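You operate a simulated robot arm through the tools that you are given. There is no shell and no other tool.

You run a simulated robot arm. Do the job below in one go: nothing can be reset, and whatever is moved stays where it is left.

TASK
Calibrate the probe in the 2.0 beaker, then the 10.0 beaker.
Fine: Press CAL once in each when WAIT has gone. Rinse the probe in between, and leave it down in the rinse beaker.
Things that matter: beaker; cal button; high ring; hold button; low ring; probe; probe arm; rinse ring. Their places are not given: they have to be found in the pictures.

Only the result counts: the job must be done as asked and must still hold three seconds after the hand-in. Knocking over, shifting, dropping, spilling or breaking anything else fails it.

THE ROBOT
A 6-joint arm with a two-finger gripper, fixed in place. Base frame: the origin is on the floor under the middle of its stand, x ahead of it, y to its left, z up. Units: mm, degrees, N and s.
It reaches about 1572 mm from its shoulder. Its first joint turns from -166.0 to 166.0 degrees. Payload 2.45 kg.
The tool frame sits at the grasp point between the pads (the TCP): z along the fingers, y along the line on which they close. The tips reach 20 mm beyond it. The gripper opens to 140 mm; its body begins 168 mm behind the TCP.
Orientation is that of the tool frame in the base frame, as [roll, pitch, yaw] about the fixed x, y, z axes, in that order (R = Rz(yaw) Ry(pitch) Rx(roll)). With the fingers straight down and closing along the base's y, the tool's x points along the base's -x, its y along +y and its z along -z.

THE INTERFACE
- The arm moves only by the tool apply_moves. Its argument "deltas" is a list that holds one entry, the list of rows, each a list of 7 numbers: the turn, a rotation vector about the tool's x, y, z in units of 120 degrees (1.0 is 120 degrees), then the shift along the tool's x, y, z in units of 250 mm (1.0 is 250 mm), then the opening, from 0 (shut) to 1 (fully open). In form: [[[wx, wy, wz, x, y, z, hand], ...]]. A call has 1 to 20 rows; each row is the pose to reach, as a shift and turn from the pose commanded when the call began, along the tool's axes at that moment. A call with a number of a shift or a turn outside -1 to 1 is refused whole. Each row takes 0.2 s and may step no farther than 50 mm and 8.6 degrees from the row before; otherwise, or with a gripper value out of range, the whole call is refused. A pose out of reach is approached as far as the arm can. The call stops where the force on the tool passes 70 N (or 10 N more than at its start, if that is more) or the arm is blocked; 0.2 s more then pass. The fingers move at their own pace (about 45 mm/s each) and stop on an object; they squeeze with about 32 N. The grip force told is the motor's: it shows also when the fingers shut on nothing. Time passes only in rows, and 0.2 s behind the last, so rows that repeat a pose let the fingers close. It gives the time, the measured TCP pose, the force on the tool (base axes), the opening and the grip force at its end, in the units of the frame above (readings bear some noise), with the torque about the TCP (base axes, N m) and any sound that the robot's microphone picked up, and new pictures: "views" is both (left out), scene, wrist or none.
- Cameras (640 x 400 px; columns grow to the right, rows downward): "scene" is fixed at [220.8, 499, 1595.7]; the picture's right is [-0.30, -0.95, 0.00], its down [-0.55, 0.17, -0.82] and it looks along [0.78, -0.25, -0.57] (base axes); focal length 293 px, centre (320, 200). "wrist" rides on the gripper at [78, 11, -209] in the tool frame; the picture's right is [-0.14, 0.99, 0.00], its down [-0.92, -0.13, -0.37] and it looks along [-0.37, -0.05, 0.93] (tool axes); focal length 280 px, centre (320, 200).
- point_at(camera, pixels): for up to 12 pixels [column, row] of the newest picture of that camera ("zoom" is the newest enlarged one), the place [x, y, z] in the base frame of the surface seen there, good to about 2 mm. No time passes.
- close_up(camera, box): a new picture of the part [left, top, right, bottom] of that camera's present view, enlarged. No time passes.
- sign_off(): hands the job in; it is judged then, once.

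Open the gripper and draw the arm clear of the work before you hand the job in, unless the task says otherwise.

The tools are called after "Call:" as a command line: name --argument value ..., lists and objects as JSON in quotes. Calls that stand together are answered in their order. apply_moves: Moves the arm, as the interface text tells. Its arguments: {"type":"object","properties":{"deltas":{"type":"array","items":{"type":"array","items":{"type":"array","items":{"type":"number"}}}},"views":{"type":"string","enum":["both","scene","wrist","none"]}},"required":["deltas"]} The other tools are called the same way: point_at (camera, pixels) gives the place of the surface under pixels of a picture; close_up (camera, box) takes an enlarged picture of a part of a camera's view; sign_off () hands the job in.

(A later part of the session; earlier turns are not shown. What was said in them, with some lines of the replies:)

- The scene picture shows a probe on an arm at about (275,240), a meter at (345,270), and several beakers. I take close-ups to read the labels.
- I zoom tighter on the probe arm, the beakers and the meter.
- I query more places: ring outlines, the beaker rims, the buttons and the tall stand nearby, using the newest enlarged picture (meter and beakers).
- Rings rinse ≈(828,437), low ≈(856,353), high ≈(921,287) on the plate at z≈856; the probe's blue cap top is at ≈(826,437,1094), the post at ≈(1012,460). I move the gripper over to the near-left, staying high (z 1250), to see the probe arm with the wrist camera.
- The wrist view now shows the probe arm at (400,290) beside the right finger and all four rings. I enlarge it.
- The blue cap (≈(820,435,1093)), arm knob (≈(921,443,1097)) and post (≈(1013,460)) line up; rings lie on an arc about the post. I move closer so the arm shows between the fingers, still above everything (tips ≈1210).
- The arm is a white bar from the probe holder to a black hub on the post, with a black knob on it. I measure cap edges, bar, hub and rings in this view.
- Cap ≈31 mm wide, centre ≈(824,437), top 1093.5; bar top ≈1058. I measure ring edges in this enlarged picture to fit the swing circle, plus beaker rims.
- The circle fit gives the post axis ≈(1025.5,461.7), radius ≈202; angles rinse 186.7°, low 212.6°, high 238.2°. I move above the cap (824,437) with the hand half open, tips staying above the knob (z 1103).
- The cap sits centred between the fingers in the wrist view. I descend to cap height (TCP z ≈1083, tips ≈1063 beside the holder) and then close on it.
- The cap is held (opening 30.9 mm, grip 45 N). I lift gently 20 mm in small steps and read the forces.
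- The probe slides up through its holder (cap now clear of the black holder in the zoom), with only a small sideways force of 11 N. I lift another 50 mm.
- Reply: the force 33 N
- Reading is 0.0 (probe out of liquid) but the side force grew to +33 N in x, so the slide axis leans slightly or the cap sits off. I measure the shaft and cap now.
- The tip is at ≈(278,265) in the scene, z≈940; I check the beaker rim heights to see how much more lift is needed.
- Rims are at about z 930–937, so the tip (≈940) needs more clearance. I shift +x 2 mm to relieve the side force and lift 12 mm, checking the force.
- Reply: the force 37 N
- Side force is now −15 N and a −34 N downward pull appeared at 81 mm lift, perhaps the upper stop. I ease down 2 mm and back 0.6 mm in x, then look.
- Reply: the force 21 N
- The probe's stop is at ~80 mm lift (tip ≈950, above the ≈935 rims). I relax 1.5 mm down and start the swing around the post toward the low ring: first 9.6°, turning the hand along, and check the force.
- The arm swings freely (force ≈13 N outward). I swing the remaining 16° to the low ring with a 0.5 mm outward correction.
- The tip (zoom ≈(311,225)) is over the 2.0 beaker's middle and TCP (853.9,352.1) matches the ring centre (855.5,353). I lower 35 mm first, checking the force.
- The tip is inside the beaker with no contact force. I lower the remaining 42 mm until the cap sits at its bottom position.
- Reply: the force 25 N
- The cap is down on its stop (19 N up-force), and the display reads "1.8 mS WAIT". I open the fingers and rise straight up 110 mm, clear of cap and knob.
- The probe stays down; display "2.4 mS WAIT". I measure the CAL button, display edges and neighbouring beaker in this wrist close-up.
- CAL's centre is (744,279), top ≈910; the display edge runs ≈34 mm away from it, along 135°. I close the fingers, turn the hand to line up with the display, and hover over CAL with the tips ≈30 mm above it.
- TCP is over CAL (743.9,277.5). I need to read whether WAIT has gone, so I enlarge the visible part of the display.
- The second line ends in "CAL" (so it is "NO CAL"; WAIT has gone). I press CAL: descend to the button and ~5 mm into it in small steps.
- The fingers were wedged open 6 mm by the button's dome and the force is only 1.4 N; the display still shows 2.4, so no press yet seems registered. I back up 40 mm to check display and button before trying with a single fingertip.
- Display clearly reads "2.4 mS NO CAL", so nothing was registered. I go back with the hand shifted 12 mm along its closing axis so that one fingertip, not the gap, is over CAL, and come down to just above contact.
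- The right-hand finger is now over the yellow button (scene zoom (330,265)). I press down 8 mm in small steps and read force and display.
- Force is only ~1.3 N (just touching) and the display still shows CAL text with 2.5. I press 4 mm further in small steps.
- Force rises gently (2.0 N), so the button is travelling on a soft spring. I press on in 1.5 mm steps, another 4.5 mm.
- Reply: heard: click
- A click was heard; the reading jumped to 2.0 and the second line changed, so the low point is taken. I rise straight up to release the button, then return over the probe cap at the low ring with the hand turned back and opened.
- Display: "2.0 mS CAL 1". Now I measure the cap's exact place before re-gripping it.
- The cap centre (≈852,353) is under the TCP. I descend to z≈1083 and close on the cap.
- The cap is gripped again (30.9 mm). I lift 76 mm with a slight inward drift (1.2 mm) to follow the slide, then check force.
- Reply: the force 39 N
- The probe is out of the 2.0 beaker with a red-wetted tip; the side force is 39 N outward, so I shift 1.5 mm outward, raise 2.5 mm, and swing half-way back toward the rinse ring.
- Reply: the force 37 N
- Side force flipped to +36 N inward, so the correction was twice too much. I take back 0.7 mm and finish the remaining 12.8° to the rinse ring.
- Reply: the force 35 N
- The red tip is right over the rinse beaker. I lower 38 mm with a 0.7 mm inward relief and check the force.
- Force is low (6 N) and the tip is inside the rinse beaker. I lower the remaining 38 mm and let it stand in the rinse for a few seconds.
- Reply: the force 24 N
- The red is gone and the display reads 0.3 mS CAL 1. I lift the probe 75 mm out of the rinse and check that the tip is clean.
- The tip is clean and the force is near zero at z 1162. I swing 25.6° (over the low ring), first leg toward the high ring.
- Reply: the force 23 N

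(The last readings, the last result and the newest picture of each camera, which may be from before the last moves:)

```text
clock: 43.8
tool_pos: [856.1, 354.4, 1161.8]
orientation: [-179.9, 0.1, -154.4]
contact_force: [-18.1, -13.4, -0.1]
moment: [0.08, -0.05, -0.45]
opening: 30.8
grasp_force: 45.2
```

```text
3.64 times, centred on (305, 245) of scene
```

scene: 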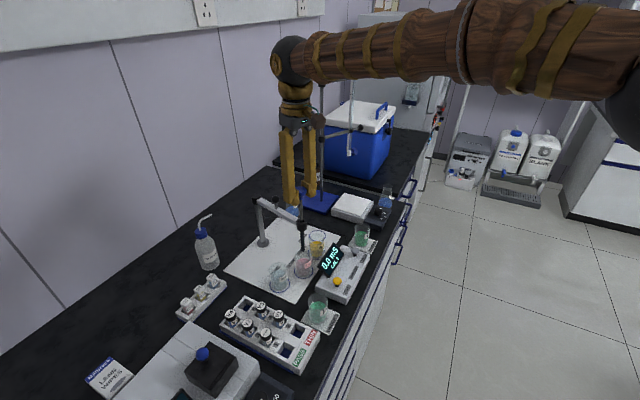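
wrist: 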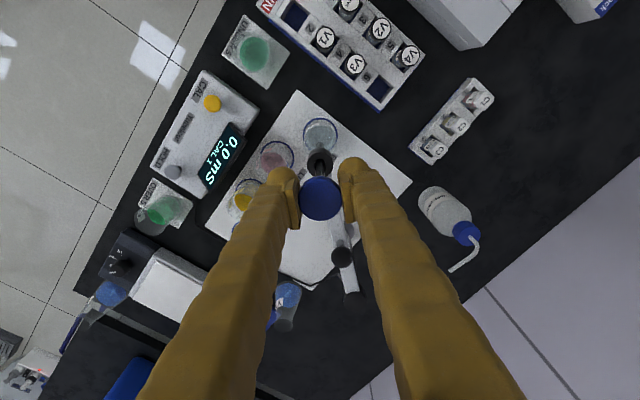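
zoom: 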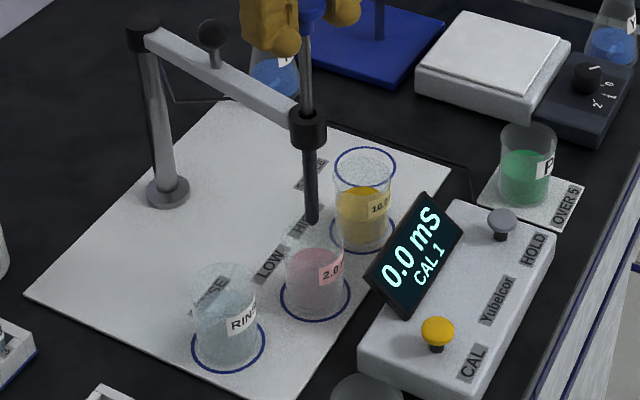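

The tip passed over the low beaker clear; outward force is 22 N, so I add a 0.4–0.8 mm outward correction on the second 25.6° leg to the high ring.

Call:
apply_moves --deltas '[[[0, 0, -0.02667, -0.0051, -0.0448, 0, 0], [0, 0, -0.05333, -0.0142, -0.0892, 0, 0], [0, 0, -0.08, -0.0258, -0.1331, 0, 0], [0, 0, -0.10667, -0.0397, -0.1763, 0, 0], [0, 0, -0.13333, -0.056, -0.2187, 0, 0], [0, 0, -0.16, -0.0746, -0.2602, 0, 0], [0, 0, -0.18667, -0.0955, -0.3005, 0, 0], [0, 0, -0.21333, -0.1186, -0.3395, 0, 0], [0, 0, -0.21333, -0.1186, -0.3395, 0, 0]]]' --views "both"

Call:
close_up --camera "scene" --box '[270, 180, 360, 290]'

Call:
close_up --camera "wrist" --box '[240, 80, 400, 230]'

```text
clock: 45.8
tool_pos: [917.4, 289.8, 1161.6]
orientation: [-179.9, 0.1, -128.8]
contact_force: [-1.0, -7.6, -1.1]
moment: [0.18, -0.12, -0.37]
opening: 30.9
grasp_force: 45.5
```

scene: 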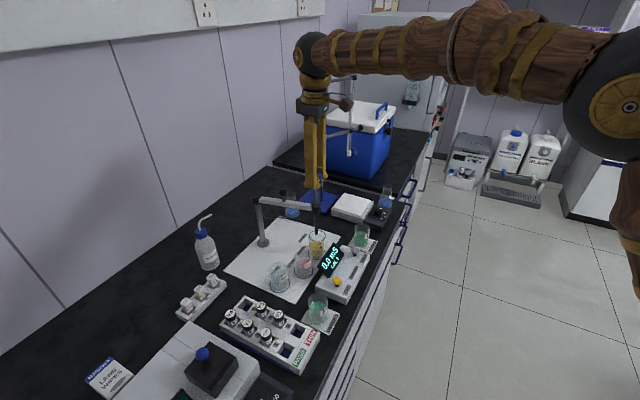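
wrist: 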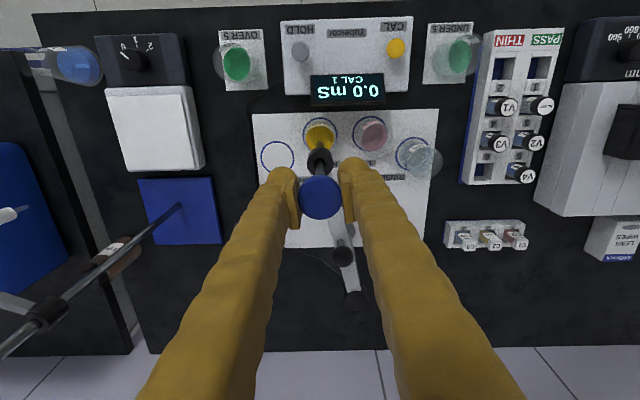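

```text
3.64 times, centred on (315, 235) of scene
```

zoom: 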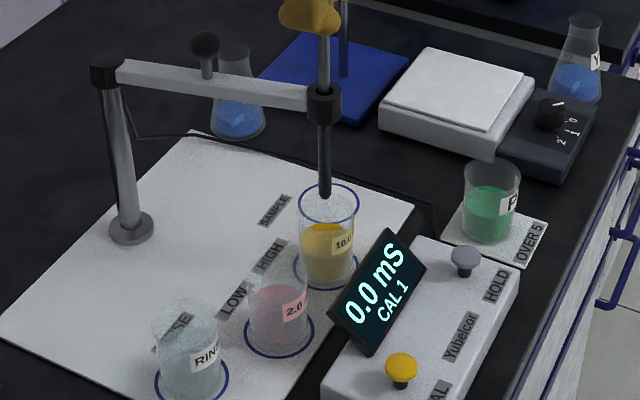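

```text
2.67 times, centred on (320, 155) of wrist
```

zoom: 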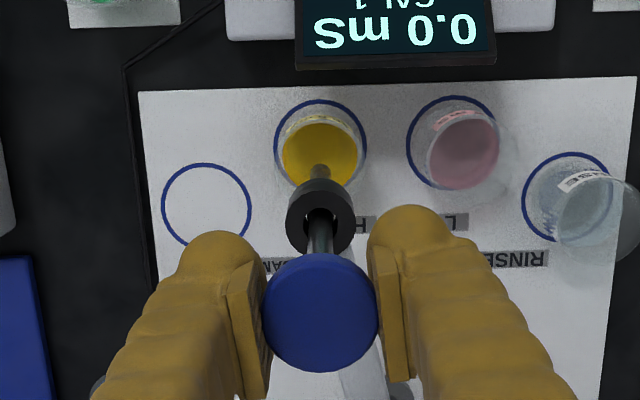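

The tip sits over the middle of the 10.0 beaker and the force is small. I lower 37 mm first.

Call:
apply_moves --deltas '[[[0, 0, 0, 0, 0, 0.03, 0], [0, 0, 0, 0, 0, 0.06, 0], [0, 0, 0, 0, 0, 0.1, 0], [0, 0, 0, 0, 0, 0.15, 0]]]' --views "scene"

Call:
close_up --camera "scene" --box '[270, 180, 360, 290]'

```text
clock: 46.8
tool_pos: [918.6, 290.3, 1122.6]
orientation: [-180.0, 0.1, -128.8]
contact_force: [4.0, 3.1, -0.2]
moment: [-0.24, 0.32, -0.22]
opening: 31.0
grasp_force: 44.7
```

scene: 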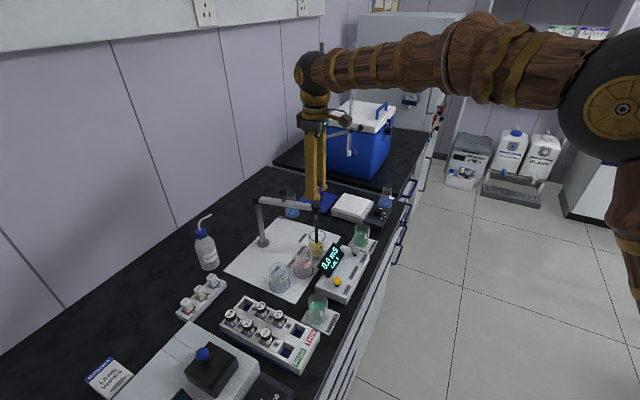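

```text
3.64 times, centred on (315, 235) of scene
```

zoom: 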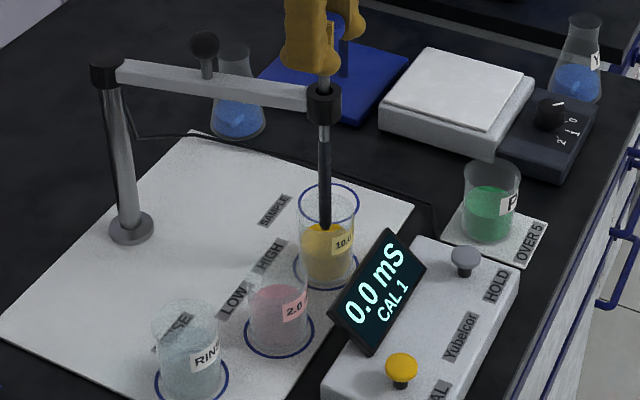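

The tip is inside the 10.0 beaker. I lower the last 38 mm to the stop.

Call:
apply_moves --deltas '[[[0, 0, 0, 0, 0, 0.04, 0], [0, 0, 0, 0, 0, 0.08, 0], [0, 0, 0, 0, 0, 0.12, 0], [0, 0, 0, 0, 0, 0.14, 0], [0, 0, 0, 0, 0, 0.153, 0], [0, 0, 0, 0, 0, 0.153, 0]]]' --views "scene"

Call:
close_up --camera "scene" --box '[270, 180, 360, 290]'

```text
clock: 48.2
tool_pos: [917.4, 290.6, 1085.1]
orientation: [-180.0, 0.0, -128.8]
contact_force: [6.2, 6.0, -1.6]
moment: [0.15, -0.16, -0.27]
opening: 30.7
grasp_force: 44.9
```

scene: 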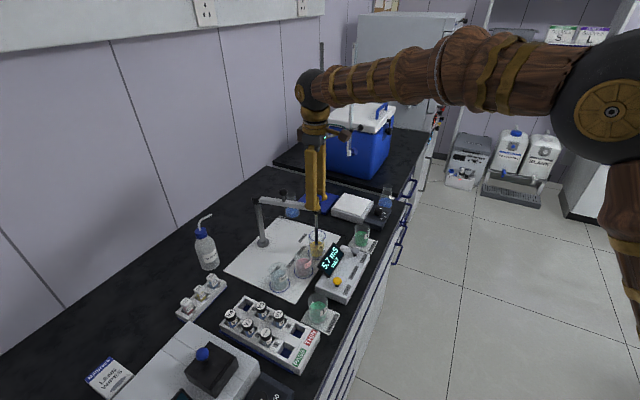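

```text
3.64 times, centred on (315, 235) of scene
```

zoom: 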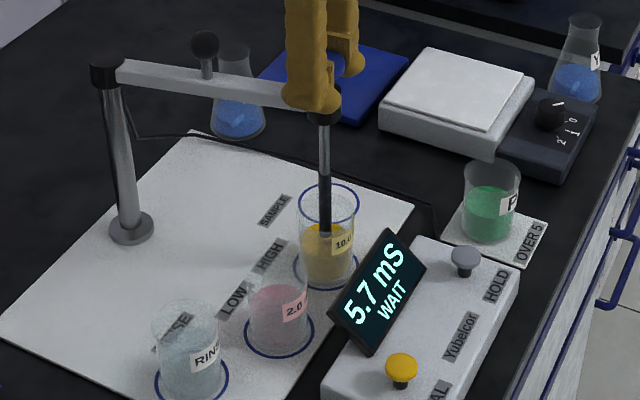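

Display: "5.7 mS WAIT". I open the fingers, rise 105 mm, leaving the probe down.

Call:
apply_moves --deltas '[[[0, 0, 0, 0, 0, 0, 0.15], [0, 0, 0, 0, 0, 0, 0.3], [0, 0, 0, 0, 0, 0, 0.45], [0, 0, 0, 0, 0, 0, 0.45], [0, 0, 0, 0, 0, 0, 0.45], [0, 0, 0, 0, 0, -0.1, 0.45], [0, 0, 0, 0, 0, -0.25, 0.45], [0, 0, 0, 0, 0, -0.42, 0.45]]]' --views "both"

Call:
close_up --camera "scene" --box '[270, 180, 360, 290]'

Call:
point_at --camera "wrist" --pixels '[[320, 170], [320, 160], [320, 182], [307, 170], [333, 170]]'

```text
clock: 50.0
tool_pos: [918.5, 290.5, 1190.2]
orientation: [-179.9, 0.0, -128.8]
contact_force: [0.1, -0.8, 0.7]
moment: [-0.02, 0.04, 0.03]
opening: 62.9
grasp_force: 0.1
```

scene: 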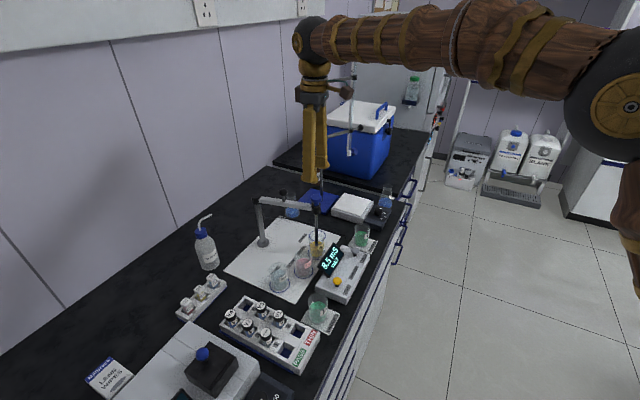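
wrist: 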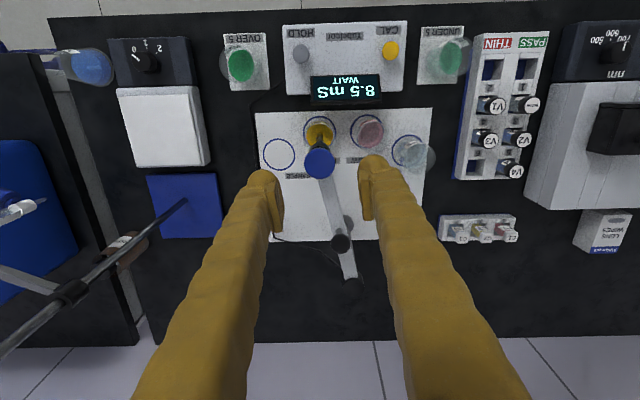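

```text
3.64 times, centred on (315, 235) of scene
```

zoom: 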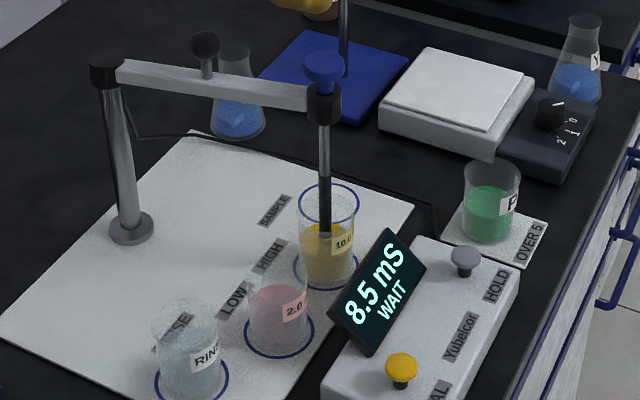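

```text
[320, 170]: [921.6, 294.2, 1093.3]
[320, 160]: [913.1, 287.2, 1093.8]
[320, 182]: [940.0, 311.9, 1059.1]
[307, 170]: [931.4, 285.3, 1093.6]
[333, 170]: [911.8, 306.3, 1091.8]
```

The probe stays down in the 10.0 beaker, reading 8.5 mS WAIT. I close the fingers and wait here about 3 s for WAIT to go.

Call:
apply_moves --deltas '[[[0, 0, 0, 0, 0, 0, 0.2], [0, 0, 0, 0, 0, 0, 0], [0, 0, 0, 0, 0, 0, 0], [0, 0, 0, 0, 0, 0, 0], [0, 0, 0, 0, 0, 0, 0], [0, 0, 0, 0, 0, 0, 0], [0, 0, 0, 0, 0, 0, 0], [0, 0, 0, 0, 0, 0, 0], [0, 0, 0, 0, 0, 0, 0], [0, 0, 0, 0, 0, 0, 0], [0, 0, 0, 0, 0, 0, 0], [0, 0, 0, 0, 0, 0, 0], [0, 0, 0, 0, 0, 0, 0], [0, 0, 0, 0, 0, 0, 0], [0, 0, 0, 0, 0, 0, 0]]]' --views "both"

Call:
close_up --camera "scene" --box '[290, 210, 380, 310]'

```text
clock: 53.2
tool_pos: [917.9, 290.9, 1190.8]
orientation: [-179.9, 0.0, -128.7]
contact_force: [-0.5, 0.4, -0.4]
moment: [-0.02, -0.01, 0.0]
opening: 0.1
grasp_force: 29.4
```

scene: 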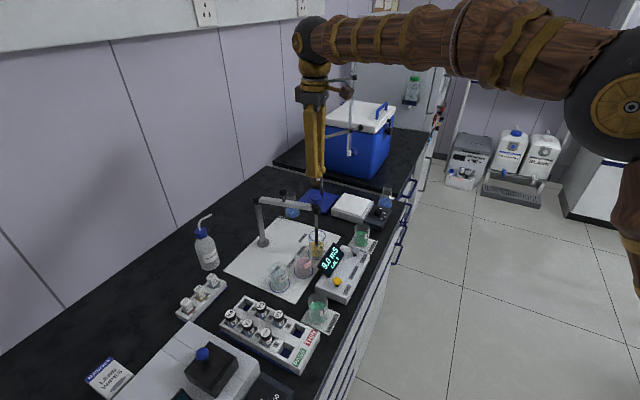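
wrist: 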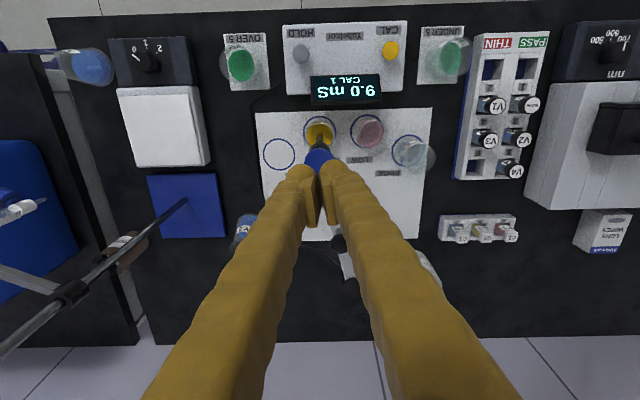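

```text
4.00 times, centred on (335, 260) of scene
```

zoom: 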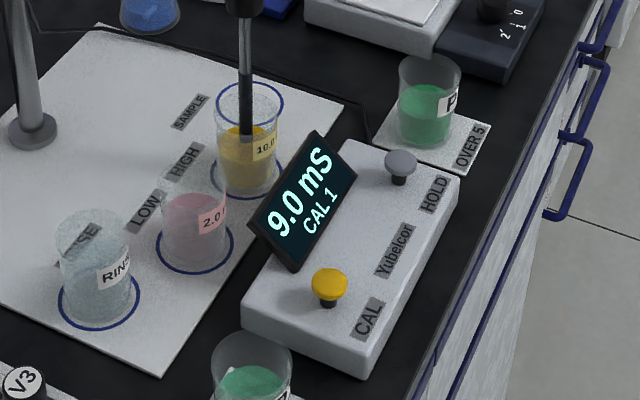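

WAIT has gone: "9.0 mS CAL 1". I move over CAL with the single-finger offset that worked before (TCP ≈(752,270.5), same hand angle), coming down to z ≈945.

Call:
apply_moves --deltas '[[[0, 0, 0.015, 0.12, 0.1167, 0, 0], [0, 0, 0.03, 0.24, 0.2334, 0, 0], [0, 0, 0.045, 0.36, 0.35, 0, 0], [0, 0, 0.058, 0.479, 0.4668, 0, 0], [0, 0, 0.058, 0.479, 0.4668, 0.18, 0], [0, 0, 0.058, 0.479, 0.4668, 0.36, 0], [0, 0, 0.058, 0.479, 0.4668, 0.54, 0], [0, 0, 0.058, 0.479, 0.4668, 0.72, 0], [0, 0, 0.058, 0.479, 0.4668, 0.9, 0], [0, 0, 0.058, 0.479, 0.4668, 0.982, 0], [0, 0, 0.058, 0.479, 0.4668, 0.982, 0]]]' --views "both"

Call:
close_up --camera "scene" --box '[300, 230, 370, 310]'

Call:
close_up --camera "wrist" --box '[200, 180, 340, 290]'

```text
clock: 55.6
tool_pos: [751.8, 269.2, 944.3]
orientation: [-179.9, 0.2, -135.8]
contact_force: [0.4, 0.2, 0.1]
moment: [0.05, -0.01, -0.01]
opening: 0.0
grasp_force: 29.1
```

scene: 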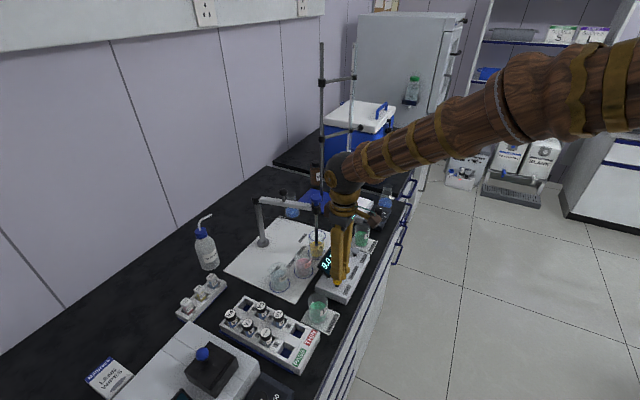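
wrist: 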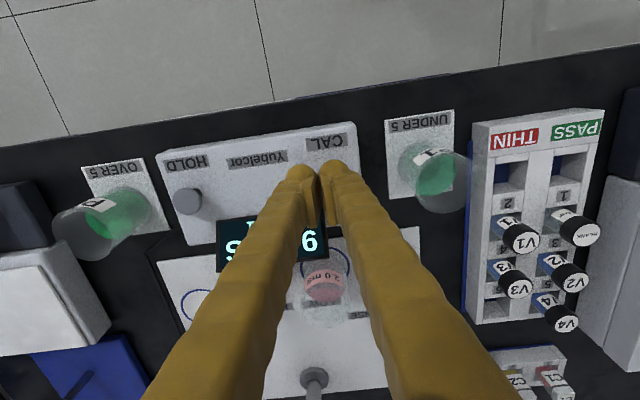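

```text
5.00 times, centred on (335, 270) of scene
```

zoom: 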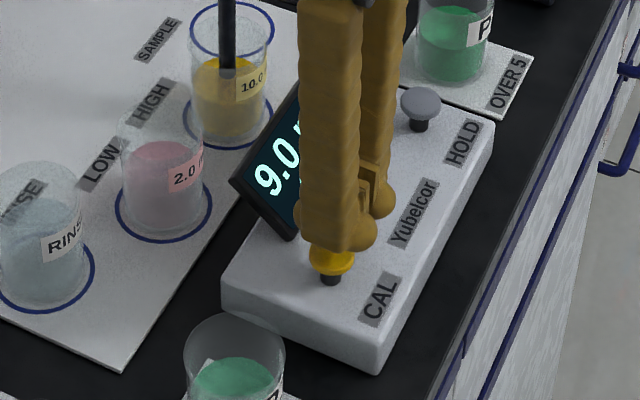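

```text
3.64 times, centred on (270, 235) of wrist
```

zoom: 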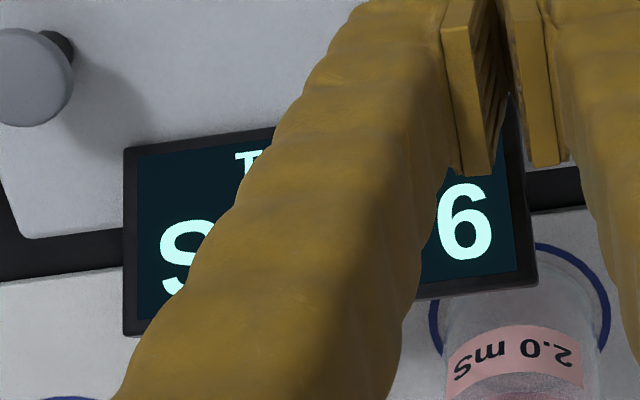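

The second line's last character is an inverted "1" (CAL 1), WAIT is gone, reading 9.0. I press CAL: down to z≈918, where the click came before.

Call:
apply_moves --deltas '[[[0, 0, 0, 0, 0, 0.05, 0], [0, 0, 0, 0, 0, 0.065, 0], [0, 0, 0, 0, 0, 0.075, 0], [0, 0, 0, 0, 0, 0.085, 0], [0, 0, 0, 0, 0, 0.095, 0], [0, 0, 0, 0, 0, 0.1, 0], [0, 0, 0, 0, 0, 0.105, 0]]]' --views "both"

Call:
close_up --camera "scene" --box '[300, 230, 370, 310]'

Call:
close_up --camera "wrist" --box '[200, 180, 340, 290]'

```text
clock: 57.2
tool_pos: [753.0, 269.3, 919.2]
orientation: [179.9, 0.2, -135.8]
contact_force: [-0.9, -1.2, 3.5]
moment: [0.04, 0.03, 0.0]
opening: 0.0
grasp_force: 28.9
heard: click
```

scene: 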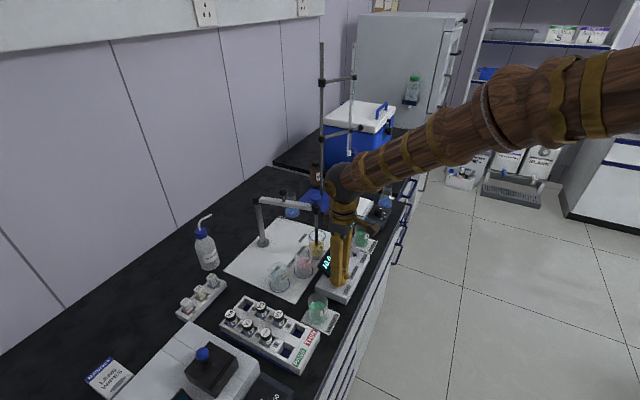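
wrist: 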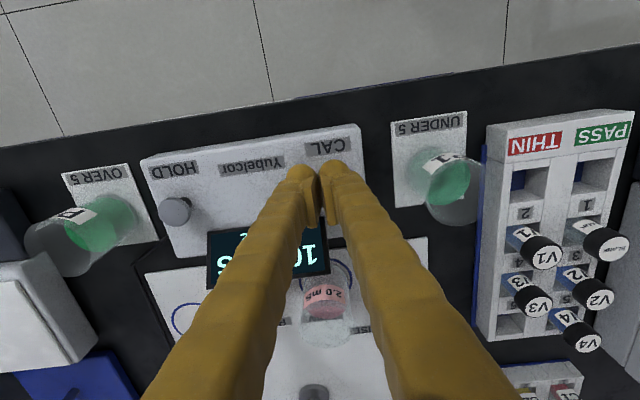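

```text
5.00 times, centred on (335, 270) of scene
```

zoom: 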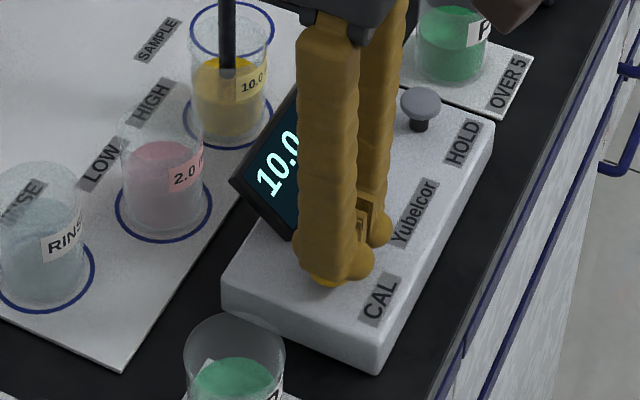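

```text
3.64 times, centred on (270, 235) of wrist
```

zoom: 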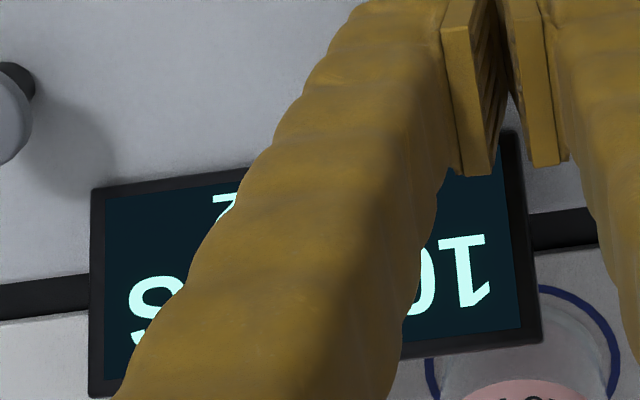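

Click heard, the display shows 10.0 with "CAL 2". I rise straight up to release, then go back over the probe cap at the high ring with the hand opened.

Call:
apply_moves --deltas '[[[0, 0, 0, 0, 0, -0.1, 0], [0, 0, 0, 0, 0, -0.28, 0], [0, 0, 0, 0, 0, -0.46, 0], [0, 0, 0, 0, 0, -0.64, 0], [0, 0, 0, 0, 0, -0.82, 0], [0, 0, 0, 0, 0, -0.98, 0], [0, 0, -0.015, -0.1335, -0.0998, -0.98, 0.15], [0, 0, -0.03, -0.267, -0.1997, -0.98, 0.3], [0, 0, -0.045, -0.4005, -0.2995, -0.98, 0.5], [0, 0, -0.058, -0.534, -0.3993, -0.98, 0.5], [0, 0, -0.058, -0.534, -0.3993, -0.98, 0.5], [0, 0, -0.058, -0.534, -0.3993, -0.98, 0.5]]]' --views "both"

Call:
close_up --camera "scene" --box '[270, 190, 380, 310]'

Call:
close_up --camera "wrist" --box '[240, 60, 400, 230]'

```text
clock: 59.8
tool_pos: [917.2, 290.9, 1165.0]
orientation: [-180.0, 0.0, -128.7]
contact_force: [0.2, -0.3, 0.5]
moment: [-0.02, -0.01, -0.01]
opening: 69.8
grasp_force: 0.1
```

scene: 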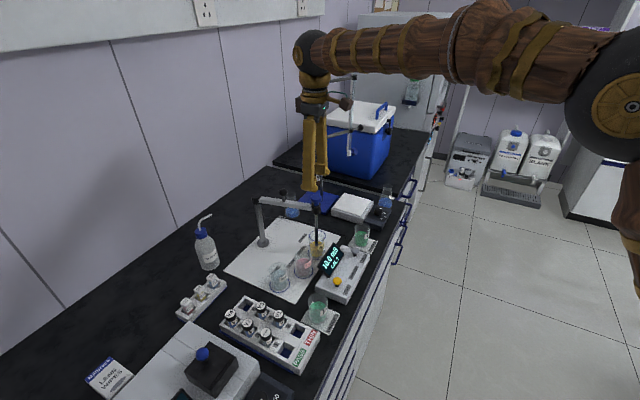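
wrist: 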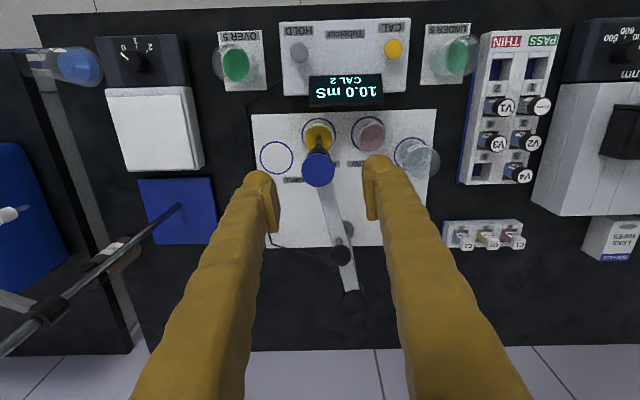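

```text
3.33 times, centred on (325, 250) of scene
```

zoom: 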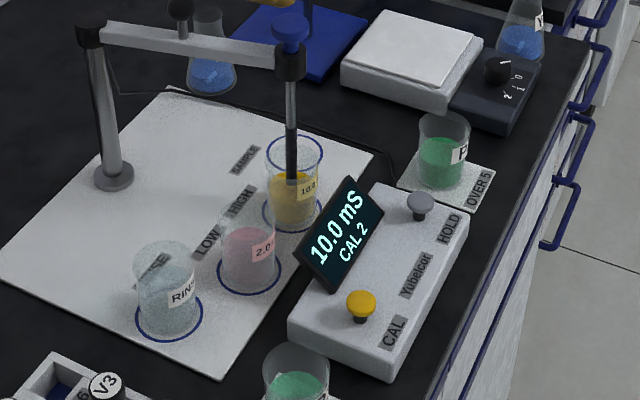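

```text
2.35 times, centred on (320, 145) of wrist
```

zoom: 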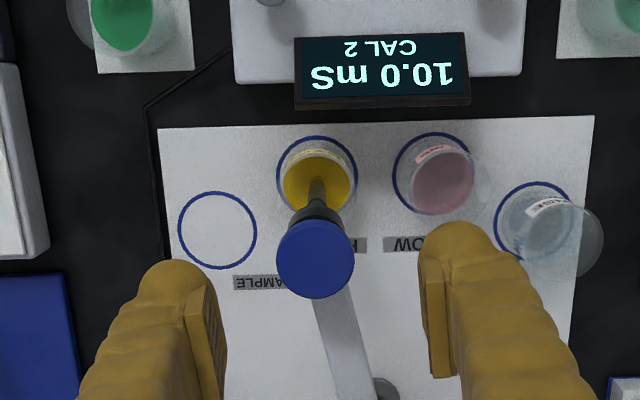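

"10.0 mS CAL 2" is confirmed. I descend onto the cap (centred between the fingers) and close on it.

Call:
apply_moves --deltas '[[[0, 0, 0, 0, 0, 0.1, 0.5], [0, 0, 0, 0, 0, 0.2, 0.5], [0, 0, 0, 0, 0, 0.27, 0.5], [0, 0, 0, 0, 0, 0.325, 0.5], [0, 0, 0, 0, 0, 0.325, 0.35], [0, 0, 0, 0, 0, 0.325, 0.2], [0, 0, 0, 0, 0, 0.325, 0.1], [0, 0, 0, 0, 0, 0.325, 0], [0, 0, 0, 0, 0, 0.325, 0], [0, 0, 0, 0, 0, 0.325, 0]]]' --views "wrist"

```text
clock: 62.0
tool_pos: [918.2, 290.2, 1082.9]
orientation: [-179.9, 0.1, -128.8]
contact_force: [0.2, -2.8, -1.6]
moment: [0.04, 0.03, -0.19]
opening: 31.1
grasp_force: 45.0
```

wrist: 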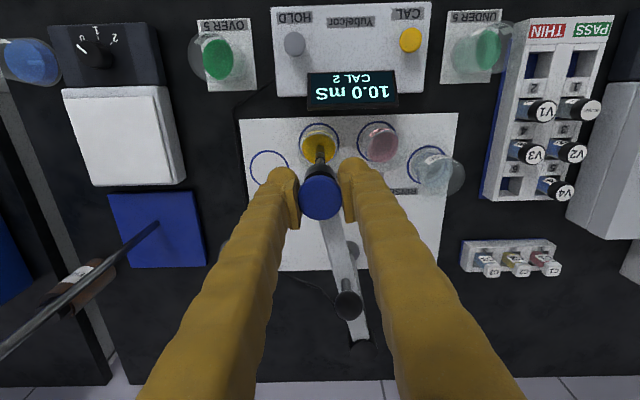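

Gripped (31.1 mm). I lift 78 mm out of the 10.0 beaker.

Call:
apply_moves --deltas '[[[0, 0, 0, 0, 0, -0.03, 0], [0, 0, 0, 0, 0, -0.07, 0], [0, 0, 0, -0.0005, 0, -0.11, 0], [0, 0, 0, -0.0005, 0, -0.15, 0], [0, 0, 0, -0.001, 0, -0.19, 0], [0, 0, 0, -0.001, 0, -0.23, 0], [0, 0, 0, -0.0015, 0, -0.27, 0], [0, 0, 0, -0.0015, 0, -0.3, 0], [0, 0, 0, -0.0015, 0, -0.312, 0], [0, 0, 0, -0.0015, 0, -0.312, 0]]]' --views "both"

Call:
close_up --camera "scene" --box '[270, 180, 360, 290]'

```text
clock: 64.2
tool_pos: [917.5, 292.1, 1160.5]
orientation: [-179.9, 0.1, -128.8]
contact_force: [-17.6, -32.0, -9.9]
moment: [0.14, -0.04, -0.25]
opening: 31.2
grasp_force: 45.1
```

scene: 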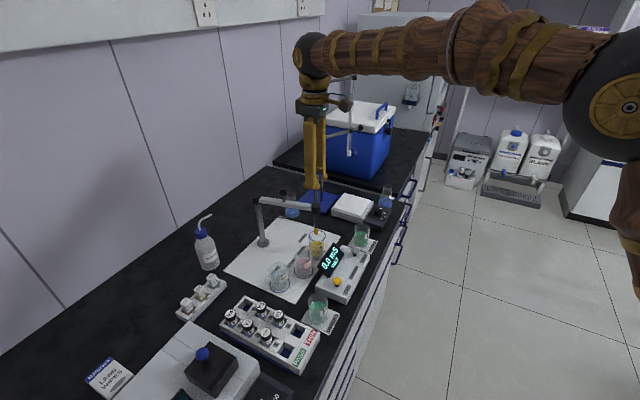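
wrist: 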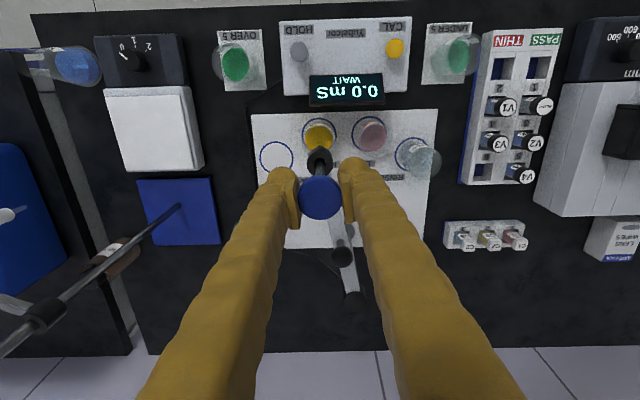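

```text
3.64 times, centred on (315, 235) of scene
```

zoom: 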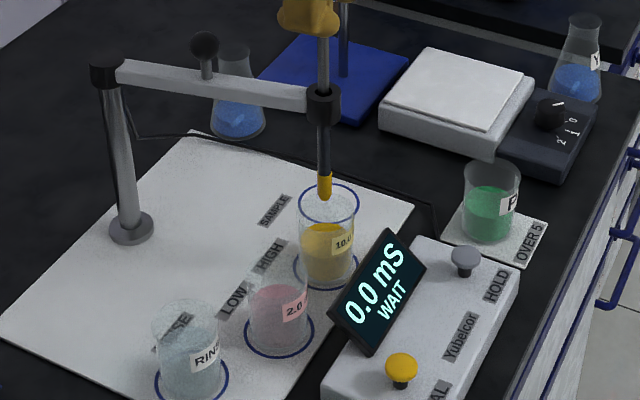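

The yellow-wetted tip is clear of the rim; outward force is 36 N, so I correct 0.7 mm outward and swing back the first 25.6° (over low).

Call:
apply_moves --deltas '[[[0, 0, 0, 0.0028, -0.0003, 0, 0], [0, 0, 0.02667, 0.0068, 0.0448, 0, 0], [0, 0, 0.05333, 0.0083, 0.0901, 0, 0], [0, 0, 0.08, 0.0073, 0.1355, 0, 0], [0, 0, 0.10667, 0.0037, 0.1807, 0, 0], [0, 0, 0.13333, -0.0024, 0.2256, 0, 0], [0, 0, 0.16, -0.011, 0.2702, 0, 0], [0, 0, 0.18667, -0.022, 0.3142, 0, 0], [0, 0, 0.21333, -0.0355, 0.3574, 0, 0]]]' --views "scene"

Call:
close_up --camera "scene" --box '[260, 190, 350, 300]'

```text
clock: 66.2
tool_pos: [854.2, 356.0, 1162.7]
orientation: [-179.9, 0.2, -154.4]
contact_force: [18.9, 10.9, -7.1]
moment: [0.02, 0.08, 0.0]
opening: 30.9
grasp_force: 45.1
```

scene: 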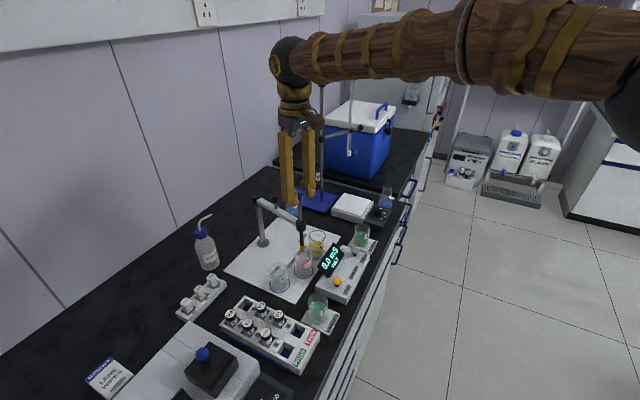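

```text
3.64 times, centred on (305, 245) of scene
```

zoom: 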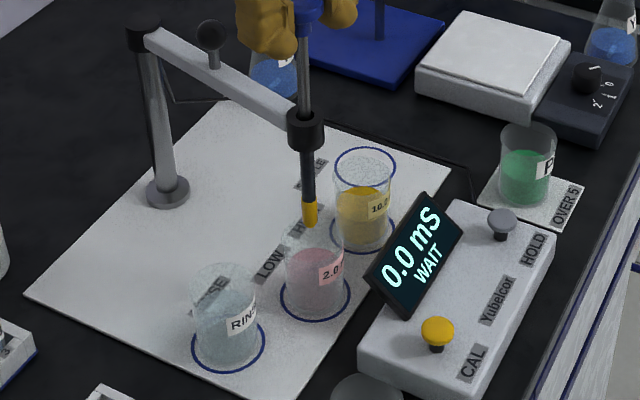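

The tip is past the low ring with a 22 N inward force, so I correct inward slightly and swing the final 25° to the rinse ring.

Call:
apply_moves --deltas '[[[0, 0, 0, -0.0016, 0.0002, 0, 0], [0, 0, 0.02667, 0.0025, 0.0452, 0, 0], [0, 0, 0.05333, 0.004, 0.0903, 0, 0], [0, 0, 0.08, 0.0031, 0.1354, 0, 0], [0, 0, 0.10667, -0.0005, 0.1803, 0, 0], [0, 0, 0.13333, -0.0064, 0.2249, 0, 0], [0, 0, 0.16, -0.015, 0.2692, 0, 0], [0, 0, 0.18667, -0.0259, 0.313, 0, 0], [0, 0, 0.20833, -0.0366, 0.3481, 0, 0], [0, 0, 0.20833, -0.0366, 0.3481, 0, 0]]]' --views "both"

Call:
close_up --camera "scene" --box '[240, 190, 330, 300]'

Call:
close_up --camera "wrist" --box '[240, 80, 400, 230]'

```text
clock: 68.4
tool_pos: [825.6, 437.3, 1161.2]
orientation: [180.0, 0.2, -179.5]
contact_force: [30.6, 2.5, -0.7]
moment: [-0.02, 0.22, -0.36]
opening: 31.4
grasp_force: 44.7
```

scene: 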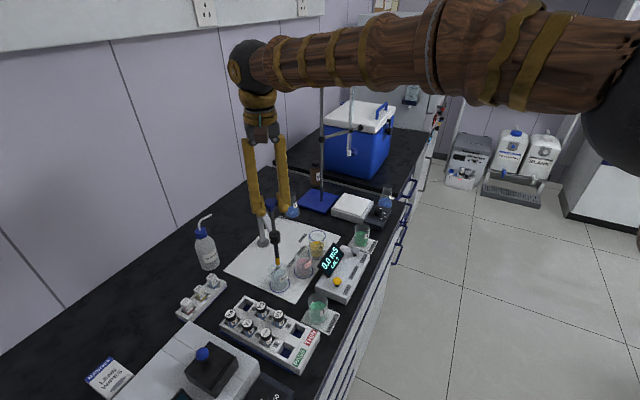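
wrist: 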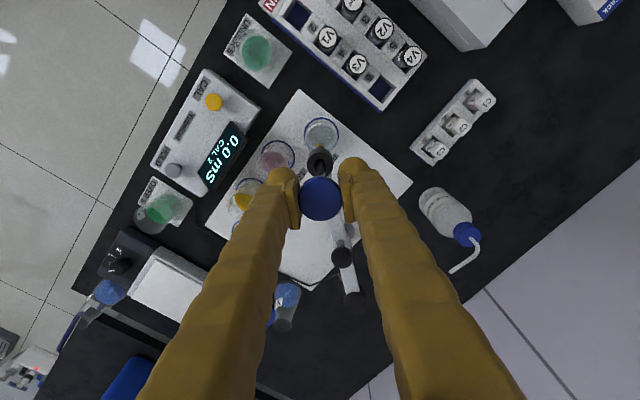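

```text
3.64 times, centred on (285, 245) of scene
```

zoom: 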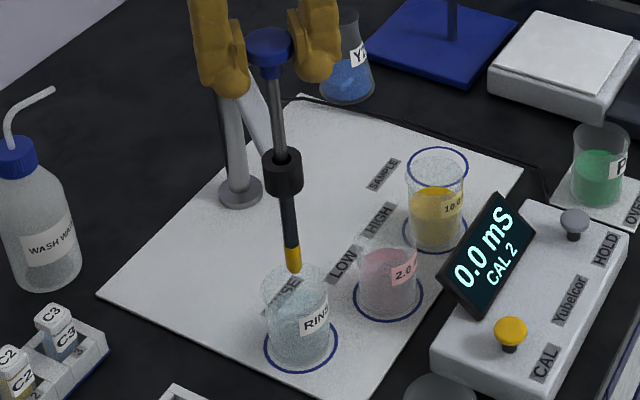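

```text
2.67 times, centred on (320, 155) of wrist
```

zoom: 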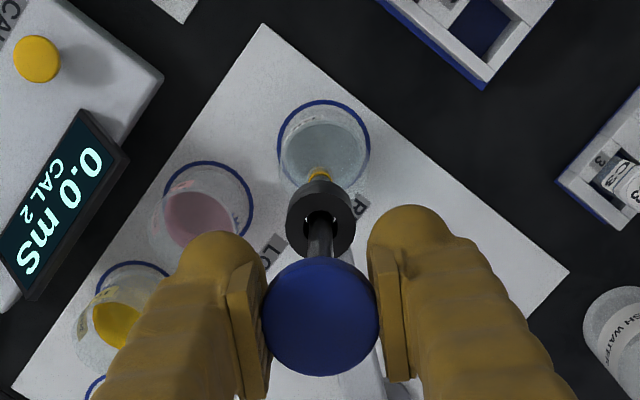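

The probe is over the rinse beaker (tip zoom (294,268)), display CAL 2. I lower 38 mm with a small inward relief (0.5 mm) first.

Call:
apply_moves --deltas '[[[0, 0, 0, -0.002, 0, 0.02, 0], [0, 0, 0, -0.002, 0, 0.06, 0], [0, 0, 0, -0.002, 0, 0.1, 0], [0, 0, 0, -0.002, 0, 0.15, 0], [0, 0, 0, -0.002, 0, 0.15, 0]]]' --views "scene"

Call:
close_up --camera "scene" --box '[240, 190, 330, 300]'

```text
clock: 69.6
tool_pos: [826.4, 438.1, 1122.6]
orientation: [-179.9, 0.0, -179.4]
contact_force: [1.3, 0.0, -2.2]
moment: [0.02, 0.12, -0.02]
opening: 31.0
grasp_force: 44.9
```

scene: 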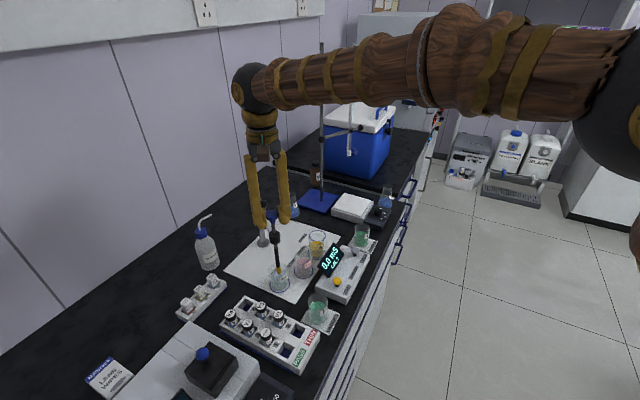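

```text
3.64 times, centred on (285, 245) of scene
```

zoom: 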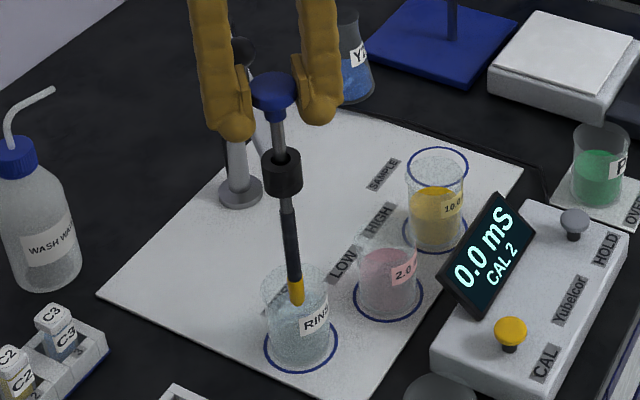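

Inside the rinse beaker with almost no force. I lower the last 39 mm to the bottom position.

Call:
apply_moves --deltas '[[[0, 0, 0, 0.0004, 0, 0.04, 0], [0, 0, 0, 0.0008, 0, 0.08, 0], [0, 0, 0, 0.0012, 0, 0.12, 0], [0, 0, 0, 0.0016, 0, 0.145, 0], [0, 0, 0, 0.0016, 0, 0.156, 0], [0, 0, 0, 0.0016, 0, 0.156, 0], [0, 0, 0, 0.0016, 0, 0.156, 0], [0, 0, 0, 0.0016, 0, 0.156, 0]]]' --views "both"

Call:
close_up --camera "scene" --box '[240, 190, 330, 300]'

```text
clock: 71.4
tool_pos: [825.2, 437.7, 1083.0]
orientation: [-180.0, 0.1, -179.4]
contact_force: [-0.8, 0.2, -2.8]
moment: [0.0, -0.05, -0.11]
opening: 31.1
grasp_force: 45.3
```

scene: 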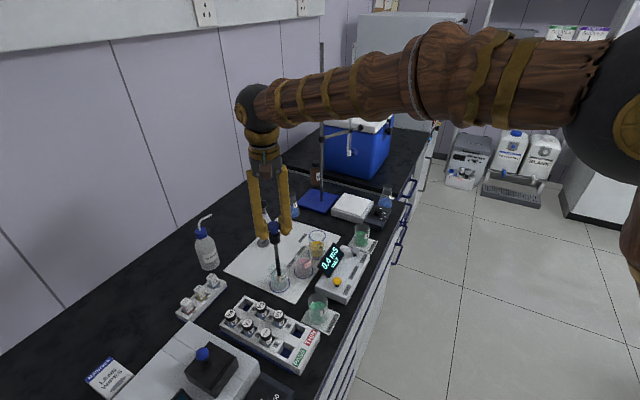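
wrist: 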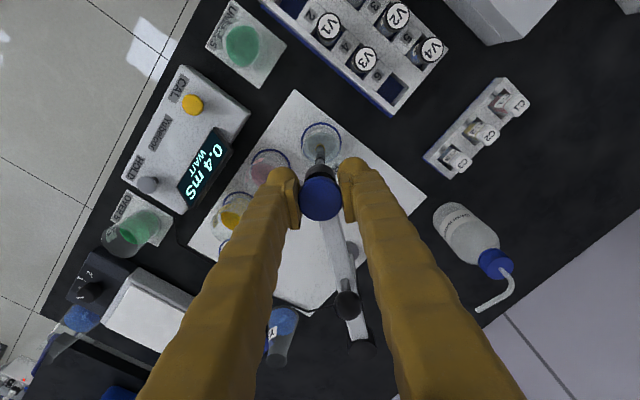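

```text
3.64 times, centred on (285, 245) of scene
```

zoom: 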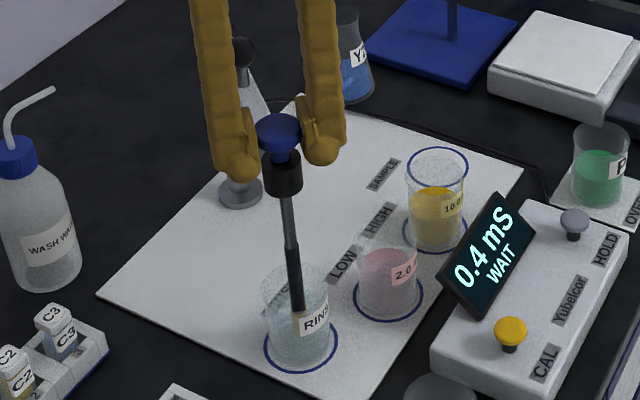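

The probe is down in the rinse (0.4 mS). I open the fingers and rise clear.

Call:
apply_moves --deltas '[[[0, 0, 0, 0, 0, 0, 0.15], [0, 0, 0, 0, 0, 0, 0.3], [0, 0, 0, 0, 0, 0, 0.5], [0, 0, 0, 0, 0, 0, 0.5], [0, 0, 0, 0, 0, 0, 0.5], [0, 0, 0, 0, 0, -0.1, 0.5], [0, 0, 0, 0, 0, -0.25, 0.5], [0, 0, 0, 0, 0, -0.42, 0.5]]]' --views "both"

Call:
close_up --camera "scene" --box '[240, 190, 330, 300]'

Call:
point_at --camera "scene" --pixels '[[273, 225], [277, 238]]'

```text
clock: 73.2
tool_pos: [826.5, 437.8, 1189.4]
orientation: [-180.0, 0.0, -179.5]
contact_force: [0.3, 0.3, -0.5]
moment: [-0.02, 0.0, -0.01]
opening: 70.1
grasp_force: 0.2
```

scene: 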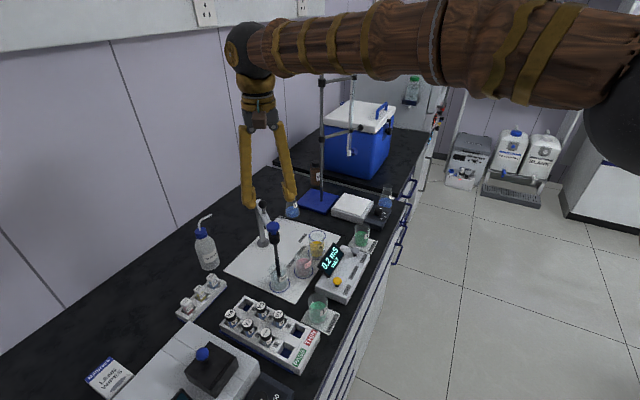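
wrist: 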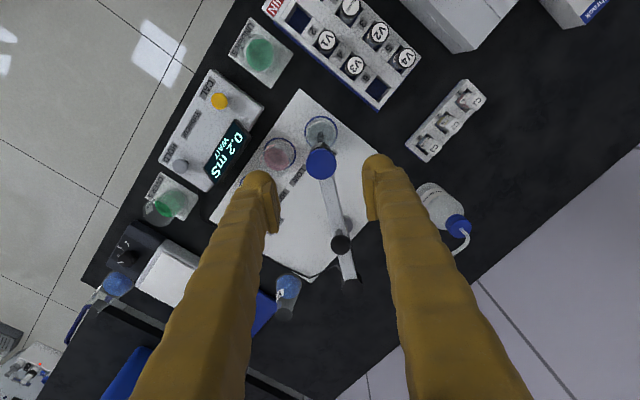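

```text
3.64 times, centred on (285, 245) of scene
```

zoom: 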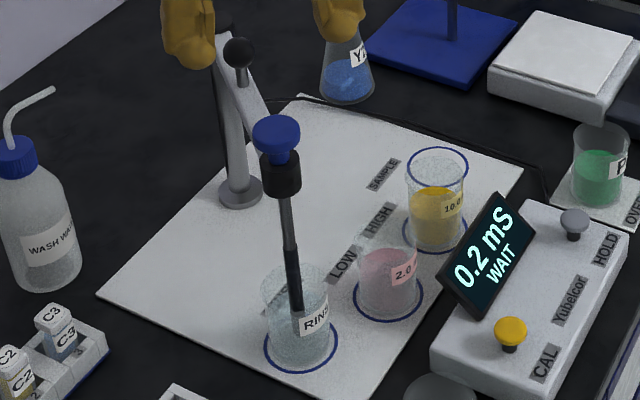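

```text
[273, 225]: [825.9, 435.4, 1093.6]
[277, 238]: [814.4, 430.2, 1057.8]
```

The cap is at z 1093.6, the same as at the start, and the probe is down in the rinse. I draw the arm back and up, clear of the bench, open the hand and let the reading settle.

Call:
apply_moves --deltas '[[[0, 0, 0, 0, 0, -0.15, 0.6], [0, 0, 0, 0.12, -0.06, -0.25, 0.7], [0, 0, 0, 0.28, -0.14, -0.3, 0.8], [0, 0, 0, 0.44, -0.22, -0.35, 0.9], [0, 0, 0, 0.6, -0.3, -0.4, 1], [0, 0, 0, 0.75, -0.38, -0.45, 1], [0, 0, 0, 0.75, -0.38, -0.45, 1], [0, 0, 0, 0.75, -0.38, -0.45, 1], [0, 0, 0, 0.75, -0.38, -0.45, 1], [0, 0, 0, 0.75, -0.38, -0.45, 1], [0, 0, 0, 0.75, -0.38, -0.45, 1], [0, 0, 0, 0.75, -0.38, -0.45, 1], [0, 0, 0, 0.75, -0.38, -0.45, 1], [0, 0, 0, 0.75, -0.38, -0.45, 1]]]' --views "both"

Call:
close_up --camera "scene" --box '[220, 180, 400, 310]'

Call:
close_up --camera "scene" --box '[255, 210, 355, 300]'

```text
clock: 76.2
tool_pos: [637.8, 339.7, 1300.1]
orientation: [-179.9, 0.1, -179.4]
contact_force: [0.1, 0.2, -0.1]
moment: [0.0, 0.02, -0.01]
opening: 140.1
grasp_force: 0.1
```

scene: 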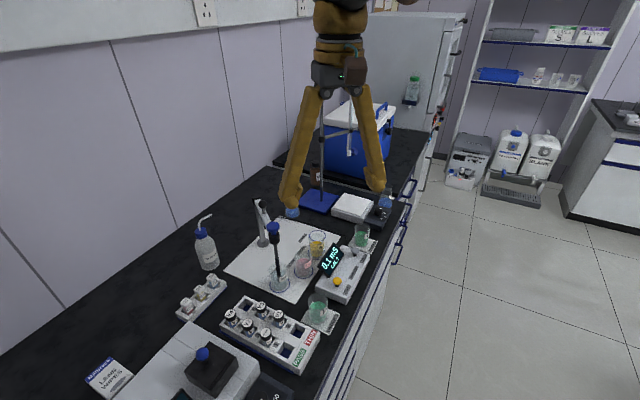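
wrist: 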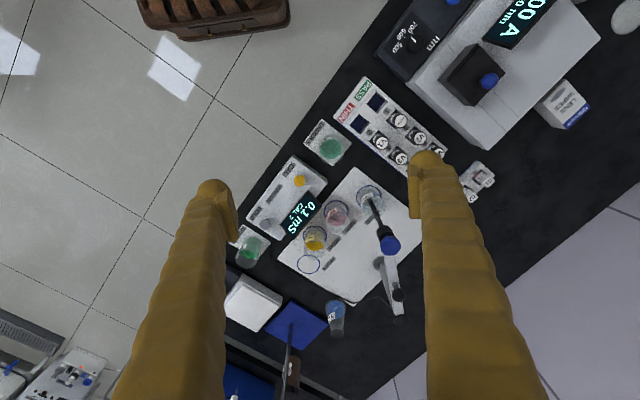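

```text
3.08 times, centred on (310, 245) of scene
```

zoom: 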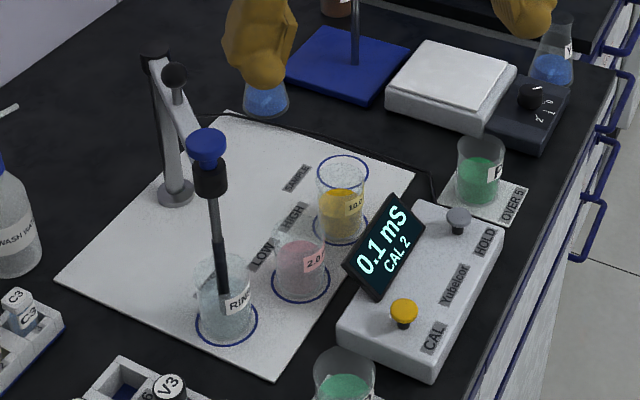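

```text
4.44 times, centred on (305, 255) of scene
```

zoom: 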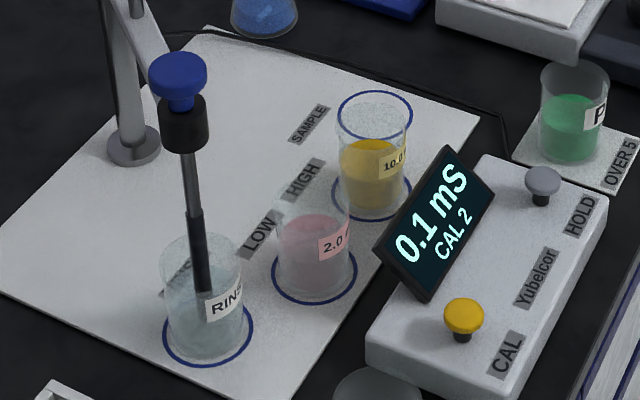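

The display reads "0.1 mS CAL 2", the probe is down in the rinse beaker, all beakers are in their rings, and the open hand is clear of the bench. I hand the job in.

Call:
sign_off

```text
The job is handed in.
```

The probe is calibrated at both points, and I've handed the job in. The meter last read "0.1 mS CAL 2", with the probe standing down in the rinse beaker.

- **2.0 beaker:** I pressed CAL once WAIT had gone. The meter clicked and changed to 2.0 mS, CAL 1. My first try at the button did not register: the fingers closed around it, there was no click, and the display stayed on NO CAL. The press that counted was made with one fingertip.
- **Rinse in between:** the probe stood in the rinse beaker for about three seconds and came out with a clean tip.
- **10.0 beaker:** I pressed CAL once after WAIT had gone. The meter clicked and changed to 10.0 mS, CAL 2.
- **At the end:** in the last pictures the beakers were in their rings and nothing else appeared moved. The gripper was open and clear of the bench.
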